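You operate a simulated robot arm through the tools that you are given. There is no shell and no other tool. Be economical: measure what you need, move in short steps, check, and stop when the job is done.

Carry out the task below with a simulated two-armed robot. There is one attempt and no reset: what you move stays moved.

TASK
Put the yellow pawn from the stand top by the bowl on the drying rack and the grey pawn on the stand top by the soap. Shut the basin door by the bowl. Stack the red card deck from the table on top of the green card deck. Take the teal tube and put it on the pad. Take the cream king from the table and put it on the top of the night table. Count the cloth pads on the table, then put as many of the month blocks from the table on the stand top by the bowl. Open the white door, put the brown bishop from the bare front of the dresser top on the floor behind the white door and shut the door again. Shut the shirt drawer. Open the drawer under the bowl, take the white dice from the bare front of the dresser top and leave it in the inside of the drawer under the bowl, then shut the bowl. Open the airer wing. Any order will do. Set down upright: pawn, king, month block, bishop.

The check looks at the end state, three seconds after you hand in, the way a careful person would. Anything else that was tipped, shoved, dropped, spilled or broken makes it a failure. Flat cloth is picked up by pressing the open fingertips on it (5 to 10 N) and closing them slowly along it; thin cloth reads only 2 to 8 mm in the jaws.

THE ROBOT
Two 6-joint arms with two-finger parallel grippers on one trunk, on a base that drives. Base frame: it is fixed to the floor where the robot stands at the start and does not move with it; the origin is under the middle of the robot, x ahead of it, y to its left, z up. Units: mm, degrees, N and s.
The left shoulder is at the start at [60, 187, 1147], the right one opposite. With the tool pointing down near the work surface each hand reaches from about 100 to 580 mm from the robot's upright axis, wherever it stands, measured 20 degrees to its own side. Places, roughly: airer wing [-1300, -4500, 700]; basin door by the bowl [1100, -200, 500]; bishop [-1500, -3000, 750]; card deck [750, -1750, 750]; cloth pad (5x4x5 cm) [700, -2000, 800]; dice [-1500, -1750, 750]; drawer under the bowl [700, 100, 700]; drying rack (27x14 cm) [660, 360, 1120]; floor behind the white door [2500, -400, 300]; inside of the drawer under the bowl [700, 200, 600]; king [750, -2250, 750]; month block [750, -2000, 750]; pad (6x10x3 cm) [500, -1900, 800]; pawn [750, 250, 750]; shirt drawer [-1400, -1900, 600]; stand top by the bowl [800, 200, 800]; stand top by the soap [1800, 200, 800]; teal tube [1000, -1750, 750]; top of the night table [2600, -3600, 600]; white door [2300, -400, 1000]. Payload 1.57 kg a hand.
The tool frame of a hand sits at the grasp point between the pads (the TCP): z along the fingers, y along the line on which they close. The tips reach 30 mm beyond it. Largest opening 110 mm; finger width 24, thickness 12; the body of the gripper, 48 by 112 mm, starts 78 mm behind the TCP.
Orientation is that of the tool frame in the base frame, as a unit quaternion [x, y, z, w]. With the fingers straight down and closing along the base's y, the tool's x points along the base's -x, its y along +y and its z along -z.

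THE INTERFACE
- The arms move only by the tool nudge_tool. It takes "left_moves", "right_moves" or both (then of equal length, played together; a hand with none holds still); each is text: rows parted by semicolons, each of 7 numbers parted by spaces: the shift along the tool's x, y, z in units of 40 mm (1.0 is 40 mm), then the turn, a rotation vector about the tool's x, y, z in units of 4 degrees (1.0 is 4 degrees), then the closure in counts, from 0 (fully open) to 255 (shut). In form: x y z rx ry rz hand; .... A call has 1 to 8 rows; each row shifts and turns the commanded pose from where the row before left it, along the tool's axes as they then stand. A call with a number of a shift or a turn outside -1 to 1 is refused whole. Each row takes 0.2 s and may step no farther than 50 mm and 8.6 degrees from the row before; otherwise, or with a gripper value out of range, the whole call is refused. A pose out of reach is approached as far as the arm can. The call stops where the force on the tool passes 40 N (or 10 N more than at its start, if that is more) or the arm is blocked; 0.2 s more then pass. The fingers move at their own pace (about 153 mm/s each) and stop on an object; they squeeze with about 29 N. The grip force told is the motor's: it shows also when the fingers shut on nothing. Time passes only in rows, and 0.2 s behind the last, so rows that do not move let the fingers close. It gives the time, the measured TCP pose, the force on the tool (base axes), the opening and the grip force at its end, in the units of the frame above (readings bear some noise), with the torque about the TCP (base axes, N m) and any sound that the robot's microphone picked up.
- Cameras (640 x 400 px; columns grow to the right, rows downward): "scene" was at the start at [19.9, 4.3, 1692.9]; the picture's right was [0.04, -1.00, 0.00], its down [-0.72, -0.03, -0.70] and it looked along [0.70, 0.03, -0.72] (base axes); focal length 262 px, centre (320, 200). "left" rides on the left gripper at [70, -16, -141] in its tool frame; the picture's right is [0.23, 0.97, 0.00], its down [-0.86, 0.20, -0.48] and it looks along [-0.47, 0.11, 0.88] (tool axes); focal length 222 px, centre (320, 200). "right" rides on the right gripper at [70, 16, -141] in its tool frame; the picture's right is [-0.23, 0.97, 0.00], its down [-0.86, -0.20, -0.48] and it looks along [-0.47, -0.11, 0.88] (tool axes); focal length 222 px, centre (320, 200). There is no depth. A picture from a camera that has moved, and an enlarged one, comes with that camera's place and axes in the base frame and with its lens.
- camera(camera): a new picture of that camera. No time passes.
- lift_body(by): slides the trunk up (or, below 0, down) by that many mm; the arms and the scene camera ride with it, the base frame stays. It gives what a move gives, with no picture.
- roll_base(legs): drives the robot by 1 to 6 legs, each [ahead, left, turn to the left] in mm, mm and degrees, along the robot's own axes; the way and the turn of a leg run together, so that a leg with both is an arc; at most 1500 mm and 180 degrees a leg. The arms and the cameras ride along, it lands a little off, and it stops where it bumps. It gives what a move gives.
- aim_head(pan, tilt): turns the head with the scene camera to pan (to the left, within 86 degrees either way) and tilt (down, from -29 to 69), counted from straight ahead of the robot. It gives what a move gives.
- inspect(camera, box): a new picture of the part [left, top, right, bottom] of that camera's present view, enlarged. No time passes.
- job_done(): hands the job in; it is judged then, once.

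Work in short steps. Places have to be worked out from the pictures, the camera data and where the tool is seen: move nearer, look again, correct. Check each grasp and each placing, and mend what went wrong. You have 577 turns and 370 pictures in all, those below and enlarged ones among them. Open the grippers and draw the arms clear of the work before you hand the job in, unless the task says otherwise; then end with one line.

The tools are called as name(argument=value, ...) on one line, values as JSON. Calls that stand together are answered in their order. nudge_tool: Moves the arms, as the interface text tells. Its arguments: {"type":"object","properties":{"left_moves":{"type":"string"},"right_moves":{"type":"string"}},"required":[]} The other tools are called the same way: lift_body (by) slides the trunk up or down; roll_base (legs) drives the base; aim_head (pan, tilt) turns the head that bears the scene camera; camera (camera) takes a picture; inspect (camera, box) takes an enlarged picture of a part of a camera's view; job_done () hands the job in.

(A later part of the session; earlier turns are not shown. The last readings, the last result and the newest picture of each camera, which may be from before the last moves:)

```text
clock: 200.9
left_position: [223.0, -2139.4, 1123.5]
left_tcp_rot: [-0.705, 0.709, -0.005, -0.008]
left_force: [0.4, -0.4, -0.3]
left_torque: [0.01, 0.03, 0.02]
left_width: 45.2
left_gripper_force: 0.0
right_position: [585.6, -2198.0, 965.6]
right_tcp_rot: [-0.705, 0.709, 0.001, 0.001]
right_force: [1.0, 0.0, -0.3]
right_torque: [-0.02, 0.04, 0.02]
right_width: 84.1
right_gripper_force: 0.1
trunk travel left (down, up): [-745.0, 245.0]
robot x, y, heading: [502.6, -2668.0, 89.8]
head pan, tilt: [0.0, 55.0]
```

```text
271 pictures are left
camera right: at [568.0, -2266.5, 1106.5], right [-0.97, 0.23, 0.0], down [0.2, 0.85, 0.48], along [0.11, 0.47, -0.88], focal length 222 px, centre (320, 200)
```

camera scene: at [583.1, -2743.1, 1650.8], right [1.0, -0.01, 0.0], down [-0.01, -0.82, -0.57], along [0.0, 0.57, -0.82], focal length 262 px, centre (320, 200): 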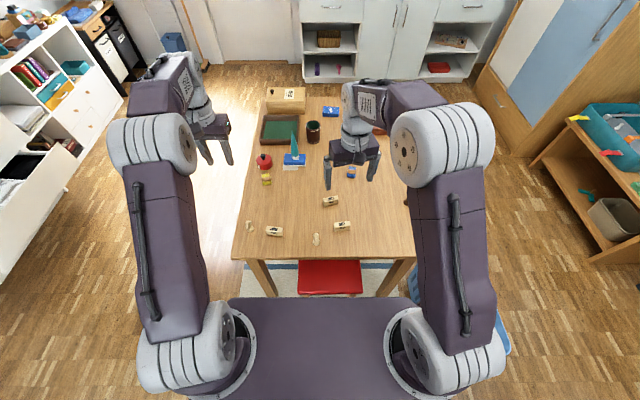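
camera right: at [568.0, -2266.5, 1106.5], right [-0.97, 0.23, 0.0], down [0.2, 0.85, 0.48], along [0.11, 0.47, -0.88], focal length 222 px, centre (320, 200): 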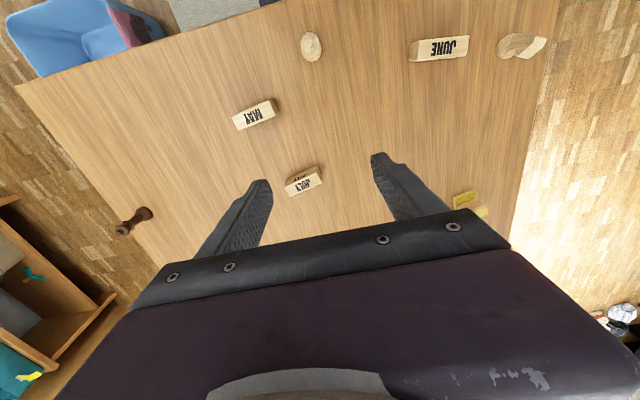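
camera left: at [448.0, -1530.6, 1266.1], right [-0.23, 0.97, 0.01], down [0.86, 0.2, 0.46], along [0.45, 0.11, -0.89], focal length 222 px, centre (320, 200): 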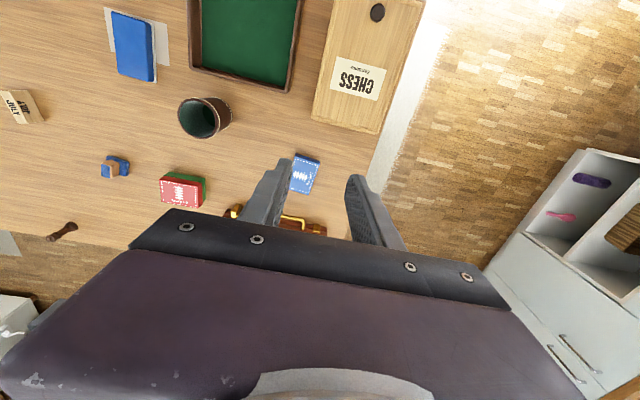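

King at (571, -2301). I move over it and down to z≈870.

nudge_tool(right_moves="0.85 0.13 0 0 0 0 80;0.85 0.13 0 0 0 0 80;0.85 0.12 0.4 0 0 0 80;0 0 1 0 0 0 80;0 0 1 0 0 0 80")

camera(camera="right")

```text
clock: 202.1
left_position: [221.9, -2138.5, 1123.1]
left_tcp_rot: [-0.704, 0.71, -0.005, -0.008]
left_force: [-0.5, 0.9, -0.3]
left_torque: [0.03, 0.02, 0.0]
left_width: 45.3
left_gripper_force: 0.1
right_position: [568.8, -2298.0, 873.0]
right_tcp_rot: [-0.706, 0.708, 0.0, 0.0]
right_force: [-0.6, -0.2, 0.7]
right_torque: [-0.02, 0.02, 0.0]
right_width: 75.4
right_gripper_force: 0.0
trunk travel left (down, up): [-745.0, 245.0]
robot x, y, heading: [504.7, -2670.3, 89.6]
head pan, tilt: [0.0, 55.0]
```

```text
270 pictures are left
camera right: at [552.0, -2366.3, 1013.7], right [-0.97, 0.23, 0.0], down [0.2, 0.85, 0.48], along [0.11, 0.47, -0.88], focal length 222 px, centre (320, 200)
```

right: 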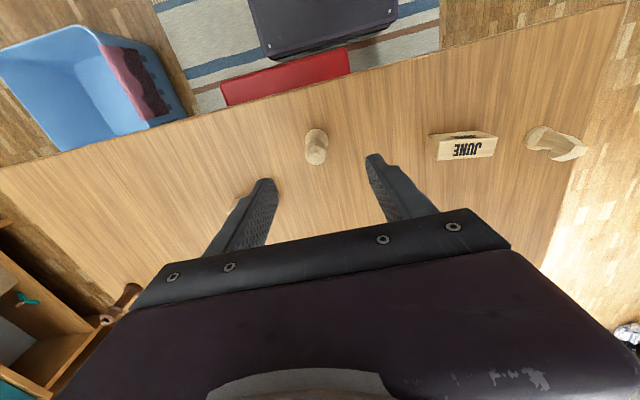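

Aligned within 5 mm. Descend to z≈778 and grip.

nudge_tool(right_moves="0.1 -0.04 0.9 0 0 0 80;0 0 0.9 0 0 0 80;0 0 0.55 0 0 0 80;0 0 0 0 0 0 160;0 0 0 0 0 0 255;0 0 0 0 0 0 255")

camera(camera="right")

```text
clock: 203.5
left_position: [222.4, -2141.1, 1122.6]
left_tcp_rot: [-0.704, 0.71, -0.006, -0.009]
left_force: [0.8, 0.4, -0.5]
left_torque: [0.03, 0.01, -0.01]
left_width: 45.2
left_gripper_force: 0.1
right_position: [571.5, -2301.5, 778.4]
right_tcp_rot: [-0.706, 0.708, 0.0, 0.001]
right_force: [0.2, 0.0, 0.9]
right_torque: [0.01, 0.03, 0.0]
right_width: 26.4
right_gripper_force: 29.5
trunk travel left (down, up): [-745.0, 245.0]
robot x, y, heading: [502.0, -2672.7, 89.7]
head pan, tilt: [0.0, 55.0]
```

```text
269 pictures are left
camera right: at [553.9, -2371.1, 919.2], right [-0.97, 0.23, 0.0], down [0.2, 0.85, 0.48], along [0.11, 0.47, -0.88], focal length 222 px, centre (320, 200)
```

right: 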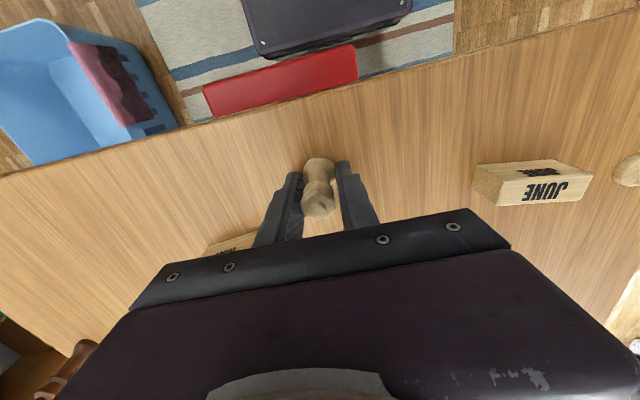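

King gripped (26 mm). I raise it, back off and turn to face east to examine the lane to the night table.

nudge_tool(right_moves="0 0 -0.6 0 0 0 255;0 0 -1 0 0 0 255;0 0 -1 0 0 0 255;0 0 -1 0 0 0 255;0 0 -1 0 0 0 255;0 0 -1 0 0 0 255;0 0 -1 0 0 0 255;0 0 -1 0 0 0 255")

roll_base(legs=[[-115, 0, 0], [0, 0, -90]])

aim_head(pan=-15, tilt=35)

camera(camera="scene")

```text
clock: 205.3
left_position: [221.5, -2140.8, 1122.1]
left_tcp_rot: [-0.704, 0.71, -0.006, -0.008]
left_force: [-0.4, 0.1, -0.4]
left_torque: [0.01, 0.03, 0.0]
left_width: 45.5
left_gripper_force: 0.0
right_position: [571.6, -2303.1, 1083.8]
right_tcp_rot: [-0.706, 0.709, 0.001, 0.001]
right_force: [0.4, -0.5, -0.6]
right_torque: [-0.04, -0.01, 0.02]
right_width: 26.3
right_gripper_force: 29.1
trunk travel left (down, up): [-745.0, 245.0]
robot x, y, heading: [505.2, -2669.6, 89.8]
head pan, tilt: [0.0, 55.0]
```

```text
clock: 210.4
left_position: [1041.7, -2518.2, 1122.5]
left_tcp_rot: [0.016, 1.0, 0.002, -0.01]
left_force: [0.0, 0.4, 0.0]
left_torque: [0.0, 0.01, -0.03]
left_width: 45.2
left_gripper_force: 0.1
right_position: [869.6, -2864.3, 1081.7]
right_tcp_rot: [0.015, 1.0, 0.0, 0.0]
right_force: [0.0, -0.2, -0.6]
right_torque: [-0.03, 0.0, -0.05]
right_width: 26.2
right_gripper_force: 29.3
trunk travel left (down, up): [-745.0, 245.0]
robot x, y, heading: [501.0, -2787.2, -2.0]
head pan, tilt: [0.0, 55.0]
```

```text
clock: 211.3
left_position: [1042.0, -2520.2, 1123.0]
left_tcp_rot: [0.016, 1.0, 0.002, -0.01]
left_force: [-0.1, 0.6, -0.2]
left_torque: [-0.02, 0.0, -0.02]
left_width: 45.2
left_gripper_force: 0.1
right_position: [868.5, -2864.0, 1082.8]
right_tcp_rot: [0.014, 1.0, 0.0, 0.001]
right_force: [0.4, 0.5, -0.3]
right_torque: [0.0, 0.02, 0.0]
right_width: 26.3
right_gripper_force: 29.0
trunk travel left (down, up): [-745.0, 245.0]
robot x, y, heading: [501.3, -2789.5, -1.9]
head pan, tilt: [-15.0, 35.0]
```

```text
268 pictures are left
camera scene: at [526.5, -2808.8, 1678.9], right [-0.29, -0.96, 0.0], down [-0.55, 0.17, -0.82], along [0.78, -0.24, -0.57], focal length 262 px, centre (320, 200)
```

scene: 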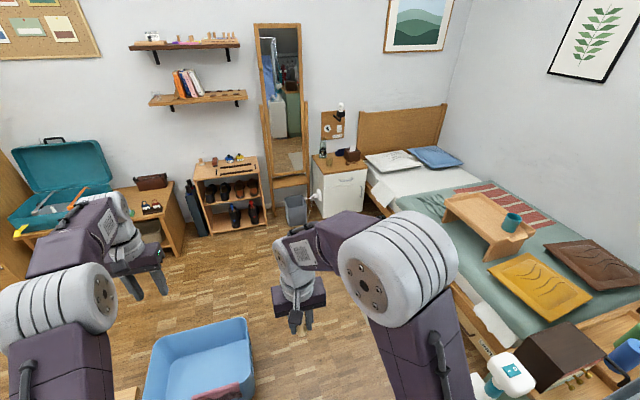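

The lane past the tub (south edge y≈-2640) is free. I drive through toward the night table.

roll_base(legs=[[0, -60, 2], [420, 0, 0], [0, -200, 0], [780, 0, 0]])

camera(camera="scene")

```text
clock: 214.4
left_position: [1441.1, -2557.9, 1123.3]
left_tcp_rot: [0.0, 1.0, 0.001, -0.01]
left_force: [-0.2, 0.5, 0.3]
left_torque: [0.01, 0.04, 0.06]
left_width: 45.2
left_gripper_force: 0.1
right_position: [1281.3, -2910.8, 1082.0]
right_tcp_rot: [-0.003, 1.0, -0.001, -0.001]
right_force: [0.4, 0.0, 0.3]
right_torque: [0.01, 0.02, 0.0]
right_width: 26.5
right_gripper_force: 29.2
trunk travel left (down, up): [-745.0, 245.0]
robot x, y, heading: [912.8, -2843.9, 0.2]
head pan, tilt: [-15.0, 35.0]
stopped in leg 2: the robot was blocked; the commanded pose is now the measured one
```

```text
267 pictures are left
camera scene: at [937.1, -2866.0, 1679.0], right [-0.26, -0.97, 0.0], down [-0.56, 0.15, -0.82], along [0.79, -0.21, -0.57], focal length 262 px, centre (320, 200)
```

scene: 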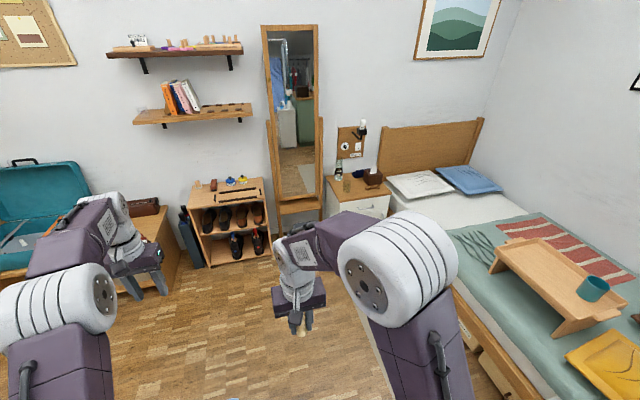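

I touched something, likely the tub's near corner; I back off slightly, slide right, and look at the floor.

roll_base(legs=[[-40, 0, 0], [0, -160, 0]])

aim_head(pan=25, tilt=69)

camera(camera="scene")

```text
clock: 216.3
left_position: [1401.2, -2716.8, 1121.2]
left_tcp_rot: [0.001, 1.0, 0.001, -0.01]
left_force: [0.2, 0.8, 0.1]
left_torque: [-0.02, 0.01, 0.0]
left_width: 45.2
left_gripper_force: 0.0
right_position: [1241.0, -3067.8, 1082.2]
right_tcp_rot: [-0.002, 1.0, -0.001, 0.0]
right_force: [0.1, 0.2, -0.7]
right_torque: [-0.03, 0.04, -0.02]
right_width: 26.2
right_gripper_force: 29.9
trunk travel left (down, up): [-745.0, 245.0]
robot x, y, heading: [873.0, -3000.9, 0.2]
head pan, tilt: [-15.0, 35.0]
```

```text
clock: 217.3
left_position: [1399.5, -2717.9, 1122.1]
left_tcp_rot: [0.001, 1.0, 0.001, -0.01]
left_force: [0.1, -0.2, 0.0]
left_torque: [-0.04, -0.01, -0.03]
left_width: 45.5
left_gripper_force: 0.0
right_position: [1239.9, -3068.8, 1082.5]
right_tcp_rot: [-0.002, 1.0, 0.0, 0.001]
right_force: [0.5, -0.1, -0.4]
right_torque: [-0.03, 0.0, 0.02]
right_width: 26.2
right_gripper_force: 29.1
trunk travel left (down, up): [-745.0, 245.0]
robot x, y, heading: [869.8, -3004.6, -0.1]
head pan, tilt: [25.0, 68.8]
```

```text
266 pictures are left
camera scene: at [861.1, -2977.3, 1635.3], right [0.42, -0.91, 0.0], down [-0.84, -0.4, -0.36], along [0.33, 0.15, -0.93], focal length 262 px, centre (320, 200)
```

scene: 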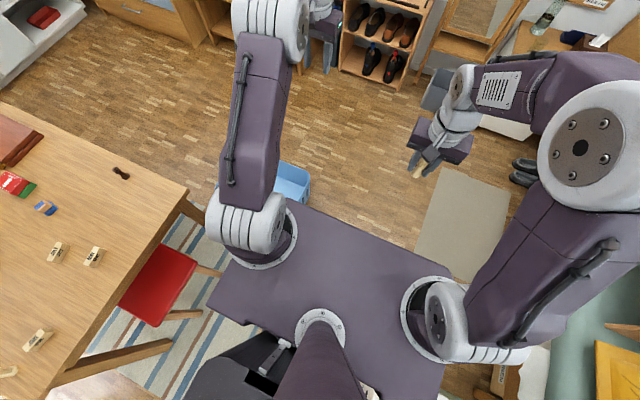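

The tub is past; the mat lies south of y≈-3400. I drive on to x≈1850 and look at the night table.

roll_base(legs=[[0, -40, 0], [980, 0, 0]])

aim_head(pan=-30, tilt=50)

camera(camera="scene")

camera(camera="right")

```text
clock: 222.8
left_position: [2366.0, -2748.7, 1123.2]
left_tcp_rot: [-0.002, 1.0, 0.002, -0.009]
left_force: [-0.2, 0.7, 1.0]
left_torque: [0.0, 0.01, -0.02]
left_width: 45.1
left_gripper_force: 0.2
right_position: [2206.8, -3099.5, 1082.8]
right_tcp_rot: [-0.005, 1.0, 0.0, 0.001]
right_force: [0.2, -0.9, 0.1]
right_torque: [0.03, 0.01, -0.01]
right_width: 26.0
right_gripper_force: 29.1
trunk travel left (down, up): [-745.0, 245.0]
robot x, y, heading: [1839.0, -3037.1, 0.5]
head pan, tilt: [25.0, 68.8]
```

```text
clock: 224.1
left_position: [2366.6, -2748.7, 1121.5]
left_tcp_rot: [-0.003, 1.0, 0.002, -0.01]
left_force: [-0.3, -0.2, 0.2]
left_torque: [0.0, -0.02, -0.03]
left_width: 45.5
left_gripper_force: 0.1
right_position: [2208.0, -3101.0, 1083.5]
right_tcp_rot: [-0.007, 1.0, 0.0, 0.002]
right_force: [0.2, -0.1, -0.7]
right_torque: [0.03, 0.0, 0.0]
right_width: 26.1
right_gripper_force: 29.2
trunk travel left (down, up): [-745.0, 245.0]
robot x, y, heading: [1836.4, -3041.1, 0.5]
head pan, tilt: [-30.0, 50.0]
```

```text
265 pictures are left
camera scene: at [1846.0, -3074.4, 1657.2], right [-0.49, -0.87, 0.0], down [-0.67, 0.38, -0.64], along [0.56, -0.32, -0.77], focal length 262 px, centre (320, 200)
```

scene: 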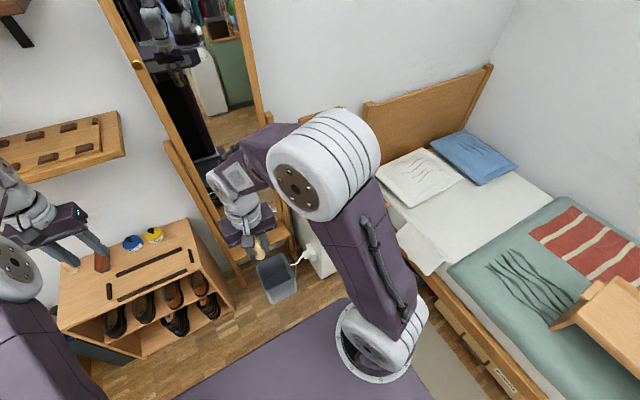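

```text
264 pictures are left
camera right: at [2137.5, -3084.2, 1223.6], right [0.22, 0.98, 0.0], down [0.86, -0.19, 0.48], along [0.47, -0.1, -0.88], focal length 222 px, centre (320, 200)
```

right: 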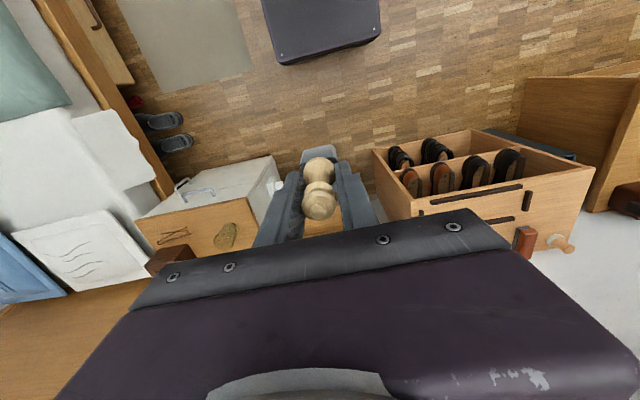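

Night table front edge is at x≈2405, y -3383…-3770. I tuck the left hand back, then move right and ahead.

nudge_tool(left_moves="1 0 0 0 0 0 140;1 0 0 0 0 0 140;1 0 0 0 0 0 140;1 0 0 0 0 0 140")

roll_base(legs=[[0, -260, 0], [110, 0, 0]])

camera(camera="right")

camera(camera="scene")

```text
clock: 225.1
left_position: [2205.1, -2749.4, 1125.0]
left_tcp_rot: [-0.002, 1.0, 0.001, -0.009]
left_force: [-0.1, 0.8, -0.2]
left_torque: [0.01, -0.03, -0.02]
left_width: 49.4
left_gripper_force: 0.0
right_position: [2206.3, -3100.7, 1083.6]
right_tcp_rot: [-0.005, 1.0, 0.0, 0.002]
right_force: [0.4, -0.3, 0.1]
right_torque: [0.02, -0.05, -0.01]
right_width: 26.0
right_gripper_force: 28.8
trunk travel left (down, up): [-745.0, 245.0]
robot x, y, heading: [1840.3, -3036.7, 0.4]
head pan, tilt: [-30.0, 50.0]
```

```text
clock: 227.7
left_position: [2318.8, -3010.4, 1125.2]
left_tcp_rot: [0.0, 1.0, 0.001, -0.009]
left_force: [0.1, -0.1, 0.0]
left_torque: [0.04, 0.02, 0.01]
left_width: 49.5
left_gripper_force: 0.0
right_position: [2318.4, -3360.4, 1083.7]
right_tcp_rot: [-0.004, 1.0, 0.0, 0.0]
right_force: [0.2, -0.2, 0.3]
right_torque: [-0.02, -0.01, 0.01]
right_width: 26.1
right_gripper_force: 29.0
trunk travel left (down, up): [-745.0, 245.0]
robot x, y, heading: [1948.1, -3297.0, 0.2]
head pan, tilt: [-30.0, 50.0]
```

```text
263 pictures are left
camera right: at [2247.5, -3344.2, 1224.0], right [0.22, 0.98, 0.0], down [0.86, -0.19, 0.48], along [0.47, -0.11, -0.88], focal length 222 px, centre (320, 200)
```

right: 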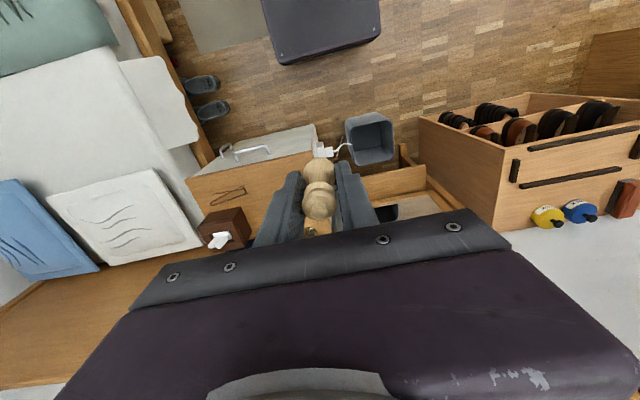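

```text
262 pictures are left
camera scene: at [1955.6, -3333.6, 1657.3], right [-0.5, -0.87, 0.0], down [-0.66, 0.38, -0.64], along [0.56, -0.32, -0.77], focal length 262 px, centre (320, 200)
```

scene: 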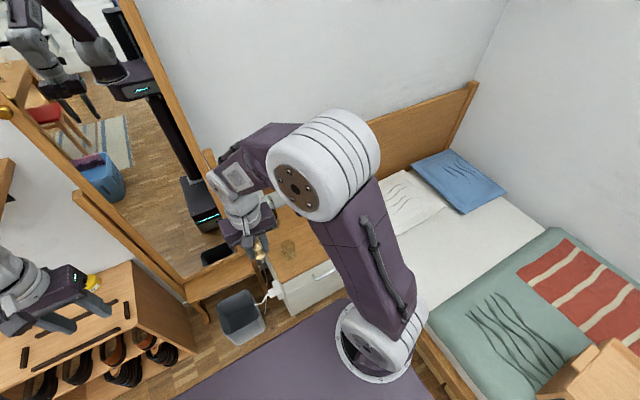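

I zoom to see what stands on the night table.

inspect(camera="scene", box=[200, 180, 360, 330])

inspect(camera="right", box=[160, 110, 420, 270])

```text
2.67 times, centred on (280, 255) of scene
camera zoom: at [1955.6, -3333.6, 1657.3], right [-0.5, -0.87, 0.0], down [-0.66, 0.38, -0.64], along [0.56, -0.32, -0.77], focal length 698 px, centre (427, 53)
```

zoom: 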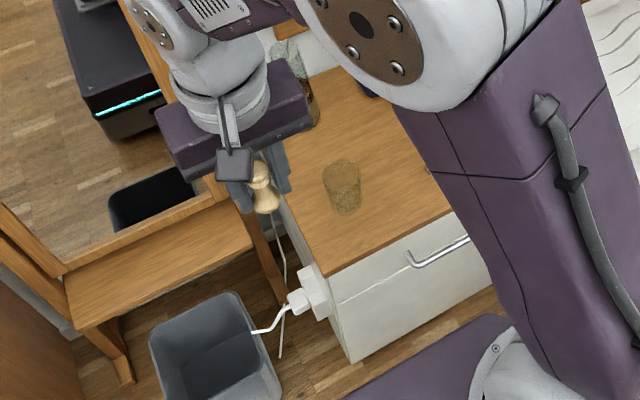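

```text
2.46 times, centred on (290, 190) of right
camera zoom: at [2247.5, -3344.2, 1224.0], right [0.22, 0.98, 0.0], down [0.86, -0.19, 0.48], along [0.47, -0.11, -0.88], focal length 547 px, centre (394, 225)
```

zoom: 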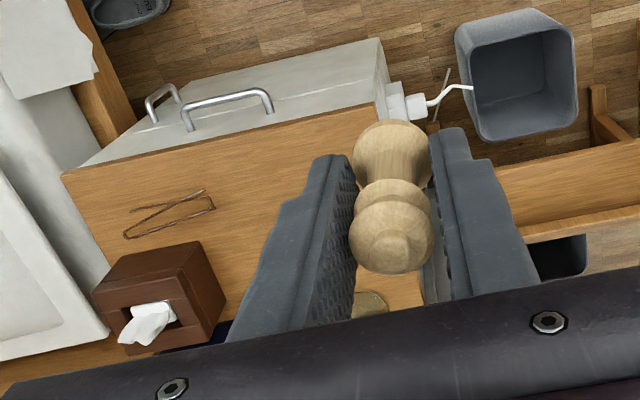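

A drinking glass stands at ≈(2501, -3484) and eyeglasses from y≈-3640; the free spot is ≈(2478, -3582). I move closer, lower the trunk and carry the king over it.

roll_base(legs=[[60, 0, 0]])

lift_body(by=-140)

nudge_tool(right_moves="-0.4 -0.8 0 0 0 0 255;-0.4 -0.8 0 0 0 0 255;-0.4 -0.8 0 0 0 0 255;-0.4 -0.8 0 0 0 0 255;-0.3 -0.8 0.3 0 0 0 255;-0.3 -0.8 0.5 0 0 0 255;-0.3 -0.75 0.6 0 0 0 255")

camera(camera="right")

camera(camera="scene")

```text
clock: 228.7
left_position: [2373.2, -3008.9, 1125.5]
left_tcp_rot: [-0.002, 1.0, 0.002, -0.007]
left_force: [-0.2, 0.1, -0.4]
left_torque: [-0.03, -0.05, 0.02]
left_width: 49.5
left_gripper_force: 0.1
right_position: [2374.1, -3360.2, 1084.3]
right_tcp_rot: [-0.004, 1.0, 0.0, 0.003]
right_force: [-0.2, -1.3, -0.3]
right_torque: [-0.02, -0.03, 0.01]
right_width: 26.1
right_gripper_force: 28.7
trunk travel left (down, up): [-745.0, 245.0]
robot x, y, heading: [2007.9, -3295.5, 0.5]
head pan, tilt: [-30.0, 50.0]
```

```text
clock: 230.4
left_position: [2378.8, -3009.0, 984.6]
left_tcp_rot: [-0.002, 1.0, 0.002, -0.01]
left_force: [0.6, 0.0, -0.8]
left_torque: [-0.02, -0.03, 0.0]
left_width: 49.8
left_gripper_force: 0.0
right_position: [2378.7, -3360.0, 943.1]
right_tcp_rot: [-0.003, 1.0, 0.0, 0.0]
right_force: [0.4, 0.5, -0.8]
right_torque: [-0.03, -0.01, 0.01]
right_width: 26.1
right_gripper_force: 28.7
trunk travel left (down, up): [-605.0, 385.0]
robot x, y, heading: [2009.9, -3293.3, 0.1]
head pan, tilt: [-30.0, 50.0]
```

```text
clock: 232.0
left_position: [2379.4, -3010.0, 983.6]
left_tcp_rot: [-0.002, 1.0, 0.002, -0.01]
left_force: [0.4, -0.3, -1.0]
left_torque: [0.03, 0.02, 0.02]
left_width: 49.8
left_gripper_force: 0.1
right_position: [2482.2, -3583.1, 887.2]
right_tcp_rot: [-0.004, 1.0, -0.001, 0.001]
right_force: [0.2, -0.6, -0.6]
right_torque: [0.03, -0.02, -0.01]
right_width: 25.9
right_gripper_force: 29.4
trunk travel left (down, up): [-605.0, 385.0]
robot x, y, heading: [2012.9, -3296.5, 0.4]
head pan, tilt: [-30.0, 50.0]
```

```text
259 pictures are left
camera right: at [2411.5, -3566.9, 1028.5], right [0.22, 0.98, 0.0], down [0.86, -0.19, 0.48], along [0.47, -0.11, -0.88], focal length 222 px, centre (320, 200)
```

right: 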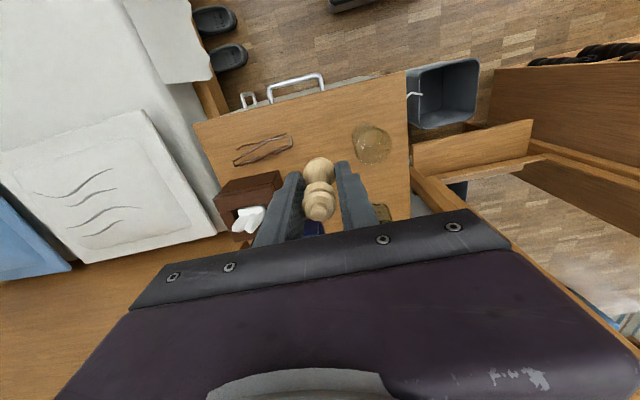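

```text
258 pictures are left
camera scene: at [2018.1, -3333.7, 1517.3], right [-0.5, -0.87, 0.0], down [-0.67, 0.38, -0.64], along [0.56, -0.32, -0.77], focal length 262 px, centre (320, 200)
```

scene: 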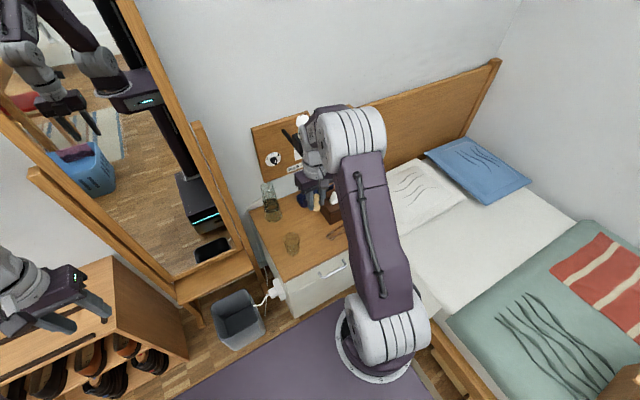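

I zoom on the area around the held king.

inspect(camera="scene", box=[240, 150, 370, 310])

inspect(camera="right", box=[180, 90, 430, 250])

```text
2.50 times, centred on (305, 230) of scene
camera zoom: at [2018.1, -3333.7, 1517.3], right [-0.5, -0.87, 0.0], down [-0.67, 0.38, -0.64], along [0.56, -0.32, -0.77], focal length 655 px, centre (358, 125)
```

zoom: 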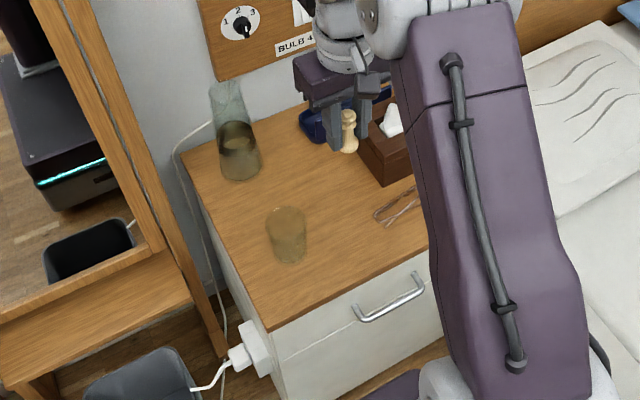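

```text
2.50 times, centred on (305, 170) of right
camera zoom: at [2411.5, -3566.9, 1028.5], right [0.22, 0.98, 0.0], down [0.86, -0.19, 0.48], along [0.47, -0.11, -0.88], focal length 555 px, centre (358, 275)
```

zoom: 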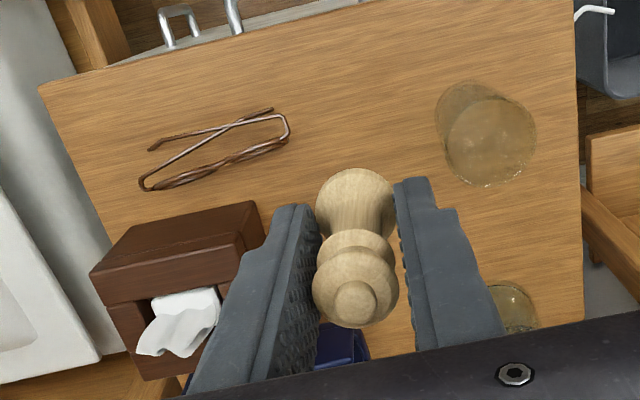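

Cross-checking rays puts the night-table top nearer z≈515–600; the free spot is ≈(2530, -3590). I shift there and lower the trunk a bit.

nudge_tool(right_moves="-0.6 -0.1 0 0 0 0 255;-0.6 -0.1 0 0 0 0 255;0 0 1 0 0 0 255;0 0 1 0 0 0 255")

lift_body(by=-85)

camera(camera="right")

inspect(camera="scene", box=[240, 100, 400, 310])

```text
clock: 233.0
left_position: [2380.6, -3008.7, 984.7]
left_tcp_rot: [-0.002, 1.0, 0.002, -0.01]
left_force: [0.4, -0.5, 0.5]
left_torque: [0.05, 0.0, 0.01]
left_width: 49.6
left_gripper_force: 0.0
right_position: [2529.5, -3587.6, 806.8]
right_tcp_rot: [-0.003, 1.0, 0.0, 0.001]
right_force: [-0.8, -0.6, -1.0]
right_torque: [0.0, 0.02, -0.01]
right_width: 26.0
right_gripper_force: 28.7
trunk travel left (down, up): [-605.0, 385.0]
robot x, y, heading: [2013.0, -3299.6, 0.4]
head pan, tilt: [-30.0, 50.0]
```

```text
clock: 234.2
left_position: [2378.4, -3009.4, 900.4]
left_tcp_rot: [-0.002, 1.0, 0.002, -0.01]
left_force: [-0.3, 0.3, -0.2]
left_torque: [0.01, 0.01, 0.01]
left_width: 49.5
left_gripper_force: 0.0
right_position: [2529.2, -3587.6, 722.6]
right_tcp_rot: [-0.003, 1.0, 0.0, 0.001]
right_force: [-0.3, -0.2, -0.5]
right_torque: [0.03, 0.0, 0.01]
right_width: 26.1
right_gripper_force: 29.0
trunk travel left (down, up): [-520.0, 470.0]
robot x, y, heading: [2007.5, -3293.9, 0.2]
head pan, tilt: [-30.0, 50.0]
```

```text
255 pictures are left
camera right: at [2458.6, -3570.7, 863.7], right [0.22, 0.98, 0.0], down [0.86, -0.19, 0.48], along [0.47, -0.11, -0.88], focal length 222 px, centre (320, 200)
```

right: 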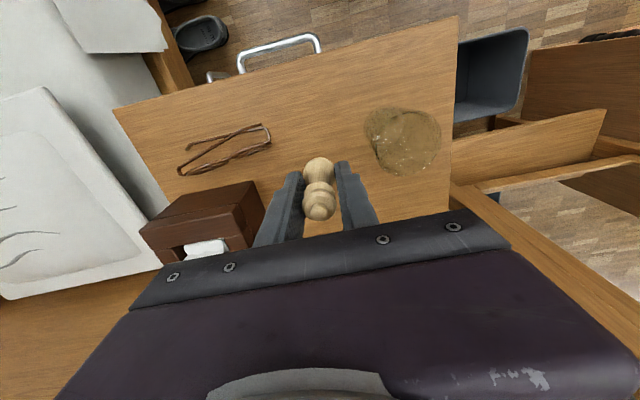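

```text
1.90 times, centred on (320, 205) of scene
camera zoom: at [2016.6, -3332.3, 1432.3], right [-0.5, -0.87, 0.0], down [-0.67, 0.38, -0.64], along [0.56, -0.32, -0.77], focal length 499 px, centre (320, 190)
```

zoom: 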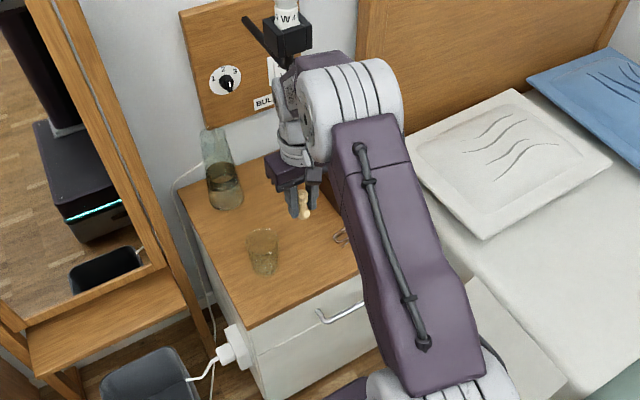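

Clear around. I lower carefully: first to z≈664, then in 8 mm rows.

nudge_tool(right_moves="0 0 0.75 0 0 0 255;0 0 0.7 0 0 0 255;0 0 0.2 0 0 0 255;0 0 0.2 0 0 0 255;0 0 0.2 0 0 0 255")

camera(camera="right")

```text
clock: 235.4
left_position: [2379.5, -3008.9, 899.4]
left_tcp_rot: [-0.002, 1.0, 0.002, -0.01]
left_force: [0.2, -0.5, 0.1]
left_torque: [-0.03, 0.05, 0.01]
left_width: 49.7
left_gripper_force: 0.0
right_position: [2531.0, -3586.7, 640.4]
right_tcp_rot: [-0.004, 1.0, 0.0, 0.001]
right_force: [0.3, 0.8, -0.3]
right_torque: [0.03, 0.0, 0.01]
right_width: 26.0
right_gripper_force: 29.2
trunk travel left (down, up): [-520.0, 470.0]
robot x, y, heading: [2011.1, -3294.7, 0.3]
head pan, tilt: [-30.0, 50.0]
```

```text
253 pictures are left
camera right: at [2459.0, -3569.9, 782.2], right [0.22, 0.98, 0.0], down [0.86, -0.19, 0.48], along [0.47, -0.11, -0.88], focal length 222 px, centre (320, 200)
```

right: 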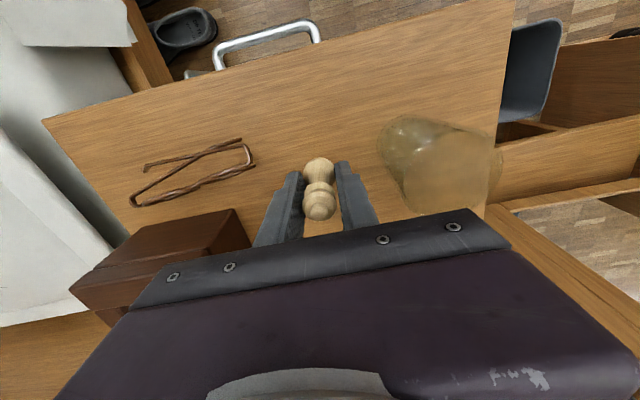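

The two views give the top at z≈554 (contact TCP≈592). I shift slightly (-15 x, -8 y) to keep clear of glass and box, then lower.

nudge_tool(right_moves="0.4 -0.18 0 0 0 0 255;0 0 0.4 0 0 0 255;0 0 0.4 0 0 0 255;0 0 0.2 0 0 0 255")

camera(camera="right")

```text
clock: 236.4
left_position: [2378.0, -3009.4, 899.0]
left_tcp_rot: [-0.002, 1.0, 0.002, -0.01]
left_force: [0.1, -0.2, 0.4]
left_torque: [-0.02, -0.02, 0.03]
left_width: 49.7
left_gripper_force: 0.0
right_position: [2513.0, -3595.2, 599.6]
right_tcp_rot: [-0.003, 1.0, 0.0, 0.0]
right_force: [-0.4, -0.2, -0.1]
right_torque: [0.02, -0.01, -0.01]
right_width: 25.9
right_gripper_force: 28.8
trunk travel left (down, up): [-520.0, 470.0]
robot x, y, heading: [2013.7, -3296.8, 0.3]
head pan, tilt: [-30.0, 50.0]
```

```text
252 pictures are left
camera right: at [2442.8, -3577.6, 741.2], right [0.22, 0.98, 0.0], down [0.86, -0.19, 0.48], along [0.47, -0.11, -0.88], focal length 222 px, centre (320, 200)
```

right: 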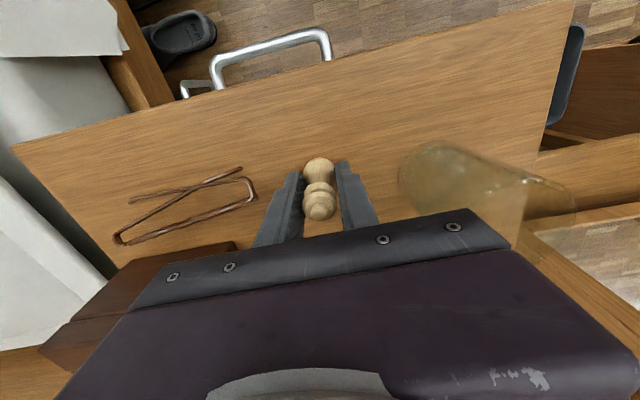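

No contact yet. Lower on in small rows.

nudge_tool(right_moves="0 -0.1 0.1 0 0 0 255;0 0 0.1 0 0 0 255;0 0 0.1 0 0 0 255")

nudge_tool(right_moves="0 0 0.1 0 0 0 255;0 0 0.1 0 0 0 255")

```text
clock: 237.2
left_position: [2377.2, -3008.4, 900.8]
left_tcp_rot: [-0.002, 1.0, 0.001, -0.009]
left_force: [0.2, -0.4, -0.9]
left_torque: [0.02, 0.0, 0.04]
left_width: 49.8
left_gripper_force: 0.0
right_position: [2513.6, -3598.9, 589.9]
right_tcp_rot: [-0.004, 1.0, -0.002, 0.003]
right_force: [2.8, 1.0, 23.6]
right_torque: [0.06, -0.08, 0.0]
right_width: 26.3
right_gripper_force: 29.2
trunk travel left (down, up): [-520.0, 470.0]
robot x, y, heading: [2014.0, -3297.9, 0.3]
head pan, tilt: [-30.0, 50.0]
```

```text
clock: 237.6
left_position: [2376.2, -3006.6, 900.6]
left_tcp_rot: [-0.002, 1.0, 0.001, -0.008]
left_force: [-0.2, -0.7, 0.2]
left_torque: [0.01, 0.01, 0.01]
left_width: 49.6
left_gripper_force: 0.0
right_position: [2513.7, -3598.6, 590.3]
right_tcp_rot: [-0.003, 1.0, -0.001, 0.004]
right_force: [-9.5, 4.6, 24.5]
right_torque: [0.28, 0.41, 0.02]
right_width: 26.3
right_gripper_force: 29.0
trunk travel left (down, up): [-520.0, 470.0]
robot x, y, heading: [2011.8, -3299.3, 0.4]
head pan, tilt: [-30.0, 50.0]
stopped in row 1 (right hand): the force on the tool passed its limit (the readings are from after the stop); the commanded pose is now the measured one
```

Contact at z≈590 as predicted. I ease off, release and rise.

nudge_tool(right_moves="0 0 -0.05 0 0 0 255;0 0 0 0 0 0 190;0 0 0 0 0 0 165;0 0 0 0 0 0 160;0 0 -0.3 0 0 0 160;0 0 -0.7 0 0 0 160;0 0 -1 0 0 0 160;0 0 -1 0 0 0 160")

camera(camera="right")

```text
clock: 239.4
left_position: [2378.2, -3008.6, 900.4]
left_tcp_rot: [-0.002, 1.0, 0.002, -0.009]
left_force: [-0.2, -0.4, 0.7]
left_torque: [0.02, 0.0, -0.03]
left_width: 49.5
left_gripper_force: 0.0
right_position: [2513.6, -3596.9, 708.4]
right_tcp_rot: [-0.003, 1.0, -0.001, 0.002]
right_force: [-0.1, -0.5, 0.6]
right_torque: [0.0, 0.02, -0.02]
right_width: 41.2
right_gripper_force: 0.1
trunk travel left (down, up): [-520.0, 470.0]
robot x, y, heading: [2011.5, -3291.4, 0.6]
head pan, tilt: [-30.0, 50.0]
```

```text
251 pictures are left
camera right: at [2441.5, -3580.1, 850.3], right [0.22, 0.98, 0.0], down [0.85, -0.19, 0.48], along [0.47, -0.11, -0.88], focal length 222 px, centre (320, 200)
```

right: 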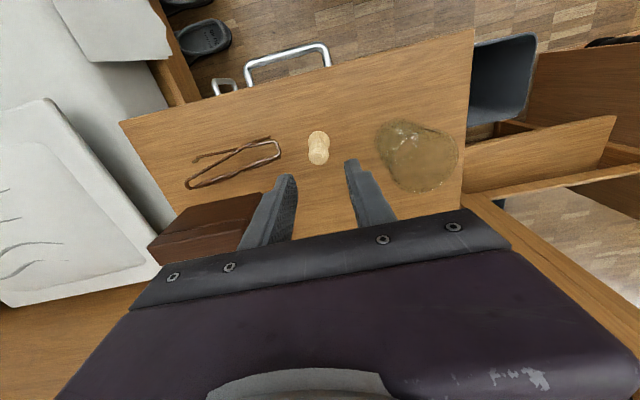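

The king stands on the night table. I raise the arm and trunk and drive back to the table's south side.

nudge_tool(right_moves="0 0 -1 0 0 0 120;0 0 -1 0 0 0 120;0.5 0.5 -1 0 0 0 120;1 0.5 0 0 0 0 120;1 0.5 0 0 0 0 120;1 0.5 0 0 0 0 120")

lift_body(by=225)

roll_base(legs=[[-170, 0, -0.5], [0, 255, 0], [-985, 0, 0], [0, 170, 0], [-355, 0, 0], [0, 75, 0]])

```text
clock: 240.8
left_position: [2376.9, -3007.9, 900.3]
left_tcp_rot: [-0.002, 1.0, 0.001, -0.01]
left_force: [-0.9, 0.1, -0.3]
left_torque: [0.0, 0.0, 0.0]
left_width: 49.8
left_gripper_force: 0.0
right_position: [2374.0, -3518.0, 828.6]
right_tcp_rot: [-0.003, 1.0, -0.001, 0.003]
right_force: [0.0, 0.3, -0.4]
right_torque: [-0.01, 0.01, -0.01]
right_width: 58.2
right_gripper_force: 0.0
trunk travel left (down, up): [-520.0, 470.0]
robot x, y, heading: [2011.5, -3297.6, 0.1]
head pan, tilt: [-30.0, 50.0]
```

```text
clock: 243.2
left_position: [2378.8, -3008.9, 1124.3]
left_tcp_rot: [-0.002, 1.0, 0.002, -0.01]
left_force: [-0.3, -0.2, 0.5]
left_torque: [-0.01, 0.0, -0.04]
left_width: 49.7
left_gripper_force: 0.0
right_position: [2375.4, -3518.1, 1052.9]
right_tcp_rot: [-0.004, 1.0, -0.001, 0.002]
right_force: [-0.1, -0.1, 1.0]
right_torque: [-0.03, -0.04, 0.0]
right_width: 58.2
right_gripper_force: 0.0
trunk travel left (down, up): [-745.0, 245.0]
robot x, y, heading: [2012.8, -3293.3, 0.2]
head pan, tilt: [-30.0, 50.0]
```

```text
clock: 254.4
left_position: [875.6, -2510.2, 1126.1]
left_tcp_rot: [0.007, 1.0, 0.004, -0.01]
left_force: [-0.2, 1.4, -0.6]
left_torque: [0.01, 0.0, -0.01]
left_width: 49.7
left_gripper_force: 0.1
right_position: [863.9, -3018.8, 1051.0]
right_tcp_rot: [0.004, 1.0, 0.0, 0.003]
right_force: [-0.3, -0.2, 0.3]
right_torque: [0.02, 0.0, 0.01]
right_width: 58.2
right_gripper_force: 0.0
trunk travel left (down, up): [-745.0, 245.0]
robot x, y, heading: [502.6, -2785.8, -0.6]
head pan, tilt: [-30.0, 50.0]
```

Now turn to face the table and move in for two month blocks (JUNE left, MAY right).

roll_base(legs=[[0, 0, 90.6], [110, -10, 0]])

camera(camera="right")

camera(camera="left")

```text
clock: 259.4
left_position: [218.9, -2314.7, 1124.4]
left_tcp_rot: [0.713, -0.702, 0.005, 0.008]
left_force: [0.4, -0.2, -0.1]
left_torque: [-0.01, 0.03, 0.01]
left_width: 49.9
left_gripper_force: 0.0
right_position: [728.8, -2312.2, 1052.4]
right_tcp_rot: [0.714, -0.7, -0.002, -0.004]
right_force: [-0.2, 0.0, -1.0]
right_torque: [0.01, -0.01, 0.0]
right_width: 58.2
right_gripper_force: 0.0
trunk travel left (down, up): [-745.0, 245.0]
robot x, y, heading: [509.8, -2677.5, 91.2]
head pan, tilt: [-30.0, 50.0]
```

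```text
250 pictures are left
camera right: at [712.9, -2382.6, 1194.0], right [-0.98, 0.21, 0.0], down [0.18, 0.86, 0.48], along [0.1, 0.47, -0.87], focal length 222 px, centre (320, 200)
```

right: 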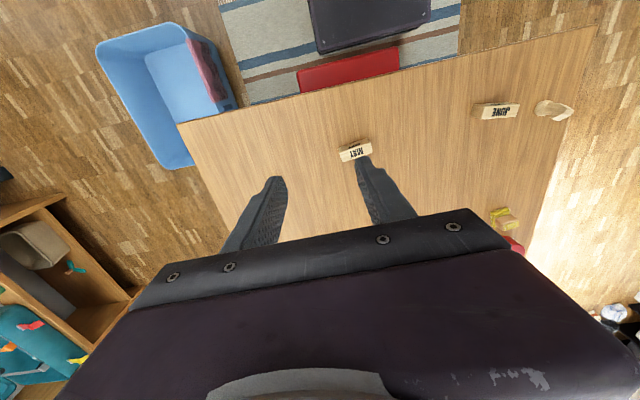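

```text
249 pictures are left
camera left: at [237.0, -2382.3, 1267.9], right [-0.97, -0.24, 0.01], down [-0.21, 0.86, 0.46], along [-0.12, 0.45, -0.89], focal length 222 px, centre (320, 200)
```

left: 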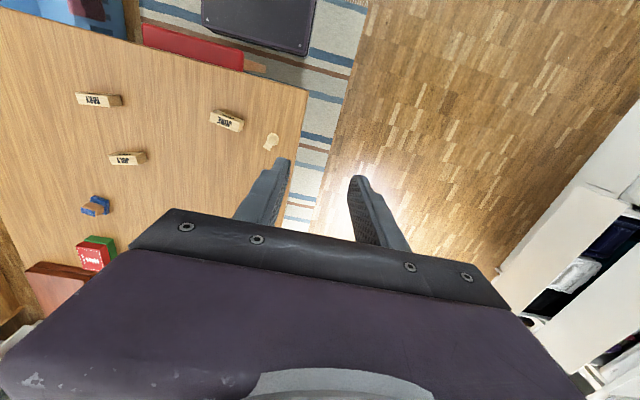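

JUNE at (411, -2267), MAY at (669, -2240). Both hands approach together, opened wide.

nudge_tool(left_moves="-0.15 -0.6 0.78 0 0 0 20;-0.15 -0.6 0.78 0 0 0 20;-0.15 -0.6 0.78 0 0 0 20;-0.15 -0.6 0.78 0 0 0 20;-0.15 -0.6 0.78 0 0 0 20;-0.15 -0.6 0.78 0 0 0 20;-0.15 -0.6 0.78 0 0 0 20;-0.15 -0.6 0.78 0 0 0 20", right_moves="-0.225 0.19 0.57 0 0 0 20;-0.225 0.19 0.57 0 0 0 20;-0.225 0.19 0.57 0 0 0 20;-0.225 0.19 0.57 0 0 0 20;-0.225 0.19 0.57 0 0 0 20;-0.225 0.19 0.57 0 0 0 20;-0.225 0.19 0.57 0 0 0 20;-0.225 0.19 0.57 0 0 0 20")

camera(camera="right")

camera(camera="left")

```text
clock: 261.2
left_position: [412.6, -2265.6, 872.1]
left_tcp_rot: [0.713, -0.701, 0.006, 0.007]
left_force: [-0.6, 0.2, 0.3]
left_torque: [0.03, -0.01, 0.02]
left_width: 101.3
left_gripper_force: 0.0
right_position: [666.0, -2239.7, 870.0]
right_tcp_rot: [0.714, -0.7, -0.001, -0.002]
right_force: [1.0, 0.4, -1.1]
right_torque: [-0.04, 0.02, 0.01]
right_width: 101.4
right_gripper_force: 0.0
trunk travel left (down, up): [-745.0, 245.0]
robot x, y, heading: [507.7, -2678.1, 91.2]
head pan, tilt: [-30.0, 50.0]
```

```text
248 pictures are left
camera right: at [650.2, -2308.3, 1010.8], right [-0.98, 0.21, 0.0], down [0.18, 0.86, 0.48], along [0.1, 0.47, -0.88], focal length 222 px, centre (320, 200)
```

right: 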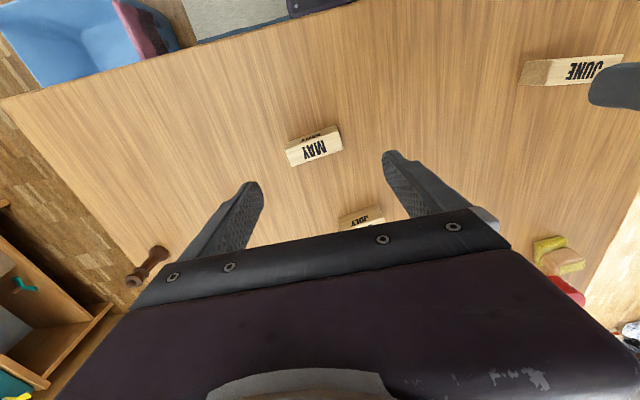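

```text
247 pictures are left
camera left: at [429.2, -2332.9, 1014.7], right [-0.97, -0.24, 0.01], down [-0.21, 0.86, 0.46], along [-0.12, 0.45, -0.89], focal length 222 px, centre (320, 200)
```

left: 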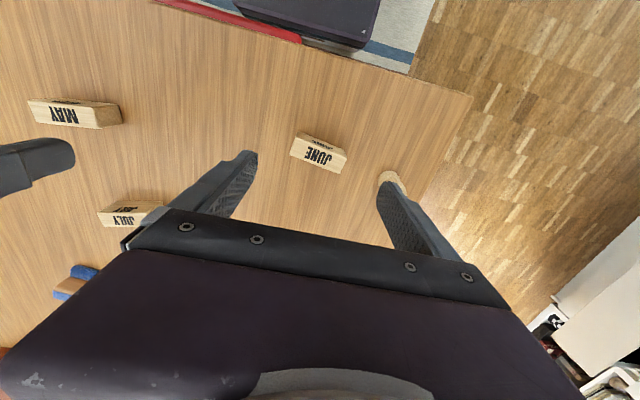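

Blocks are rotated ~8° to the hands; I align each, narrow the left opening to stay clear of the knight, and lower to z≈815.

nudge_tool(left_moves="0 0.02 0.5 0 0 0.95 60;0 0.02 0.5 0 0 0.95 60;0 0 0.4 0 0 0 60", right_moves="0 -0.02 0.5 0 0 -1 60;0 -0.02 0.5 0 0 -1 60;0 0 0.4 0 0 -0.1 60")

camera(camera="right")

camera(camera="left")

```text
clock: 262.0
left_position: [410.0, -2268.8, 816.8]
left_tcp_rot: [-0.664, 0.748, -0.005, -0.008]
left_force: [0.7, -0.8, 0.6]
left_torque: [0.01, 0.0, -0.01]
left_width: 84.4
left_gripper_force: 0.2
right_position: [669.5, -2240.4, 814.0]
right_tcp_rot: [0.763, -0.646, 0.0, -0.003]
right_force: [-0.2, -0.2, 0.6]
right_torque: [-0.02, -0.01, 0.0]
right_width: 84.3
right_gripper_force: 0.0
trunk travel left (down, up): [-745.0, 245.0]
robot x, y, heading: [510.0, -2678.5, 91.1]
head pan, tilt: [-30.0, 50.0]
```

```text
246 pictures are left
camera right: at [663.6, -2311.2, 955.0], right [-1.0, 0.06, 0.0], down [0.05, 0.87, 0.48], along [0.03, 0.48, -0.88], focal length 222 px, centre (320, 200)
```

right: 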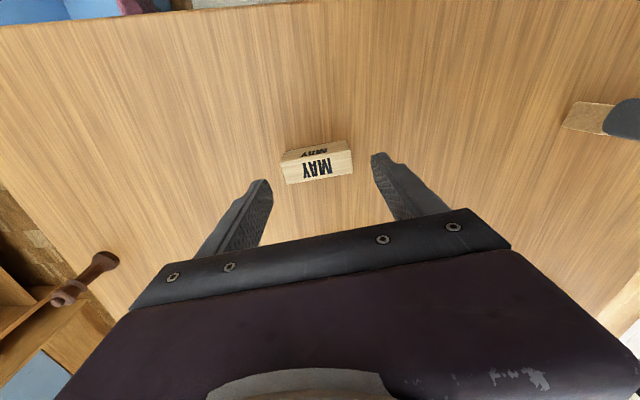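

```text
245 pictures are left
camera left: at [418.0, -2337.6, 960.1], right [-0.99, -0.11, 0.01], down [-0.1, 0.88, 0.46], along [-0.06, 0.46, -0.89], focal length 222 px, centre (320, 200)
```

left: 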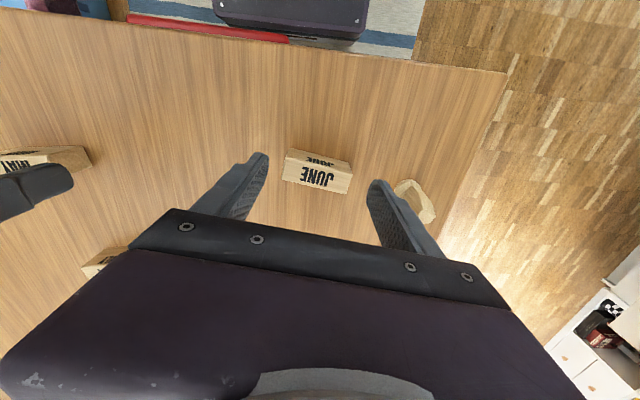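

Aligned. Descend 40 mm, close both hands.

nudge_tool(left_moves="-0.12 0 0.5 0 0 0 60;0 0 0.5 0 0 0 60;0 0 0 0 0 0 130;0 0 0 0 0 0 200;0 0 0 0 0 0 200", right_moves="0 0 0.5 0 0 0 60;0 0 0.45 0 0 0 60;0 0 0 0 0 0 130;0 0 0 0 0 0 200;0 0 0 0 0 0 200")

camera(camera="right")

camera(camera="left")

```text
clock: 263.2
left_position: [410.0, -2265.5, 777.1]
left_tcp_rot: [-0.665, 0.747, -0.006, -0.007]
left_force: [0.2, -0.5, -0.1]
left_torque: [0.03, 0.03, 0.0]
left_width: 60.7
left_gripper_force: 28.5
right_position: [669.6, -2238.3, 775.2]
right_tcp_rot: [0.763, -0.646, -0.001, -0.003]
right_force: [0.1, 0.9, 0.1]
right_torque: [-0.02, 0.02, 0.0]
right_width: 60.8
right_gripper_force: 29.0
trunk travel left (down, up): [-745.0, 245.0]
robot x, y, heading: [510.5, -2677.4, 90.9]
head pan, tilt: [-30.0, 50.0]
```

```text
244 pictures are left
camera right: at [664.3, -2310.0, 917.2], right [-1.0, 0.06, 0.0], down [0.05, 0.87, 0.48], along [0.03, 0.48, -0.88], focal length 222 px, centre (320, 200)
```

right: 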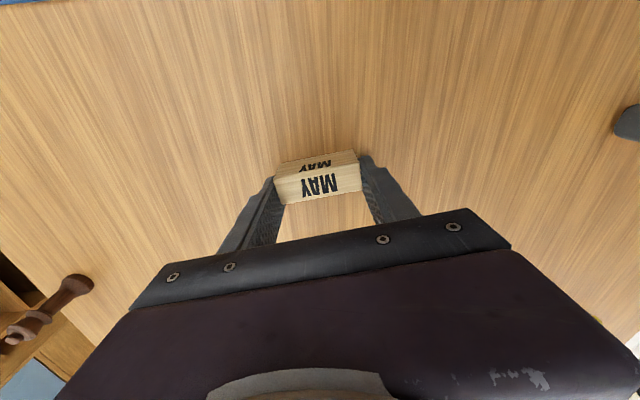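

```text
243 pictures are left
camera left: at [417.8, -2334.2, 919.7], right [-0.99, -0.11, 0.01], down [-0.1, 0.88, 0.46], along [-0.06, 0.46, -0.89], focal length 222 px, centre (320, 200)
```

left: 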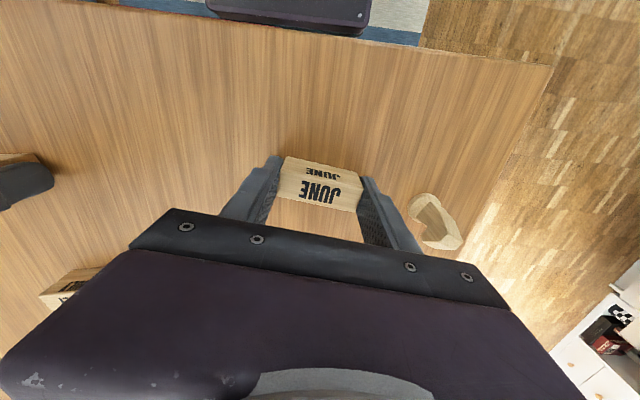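

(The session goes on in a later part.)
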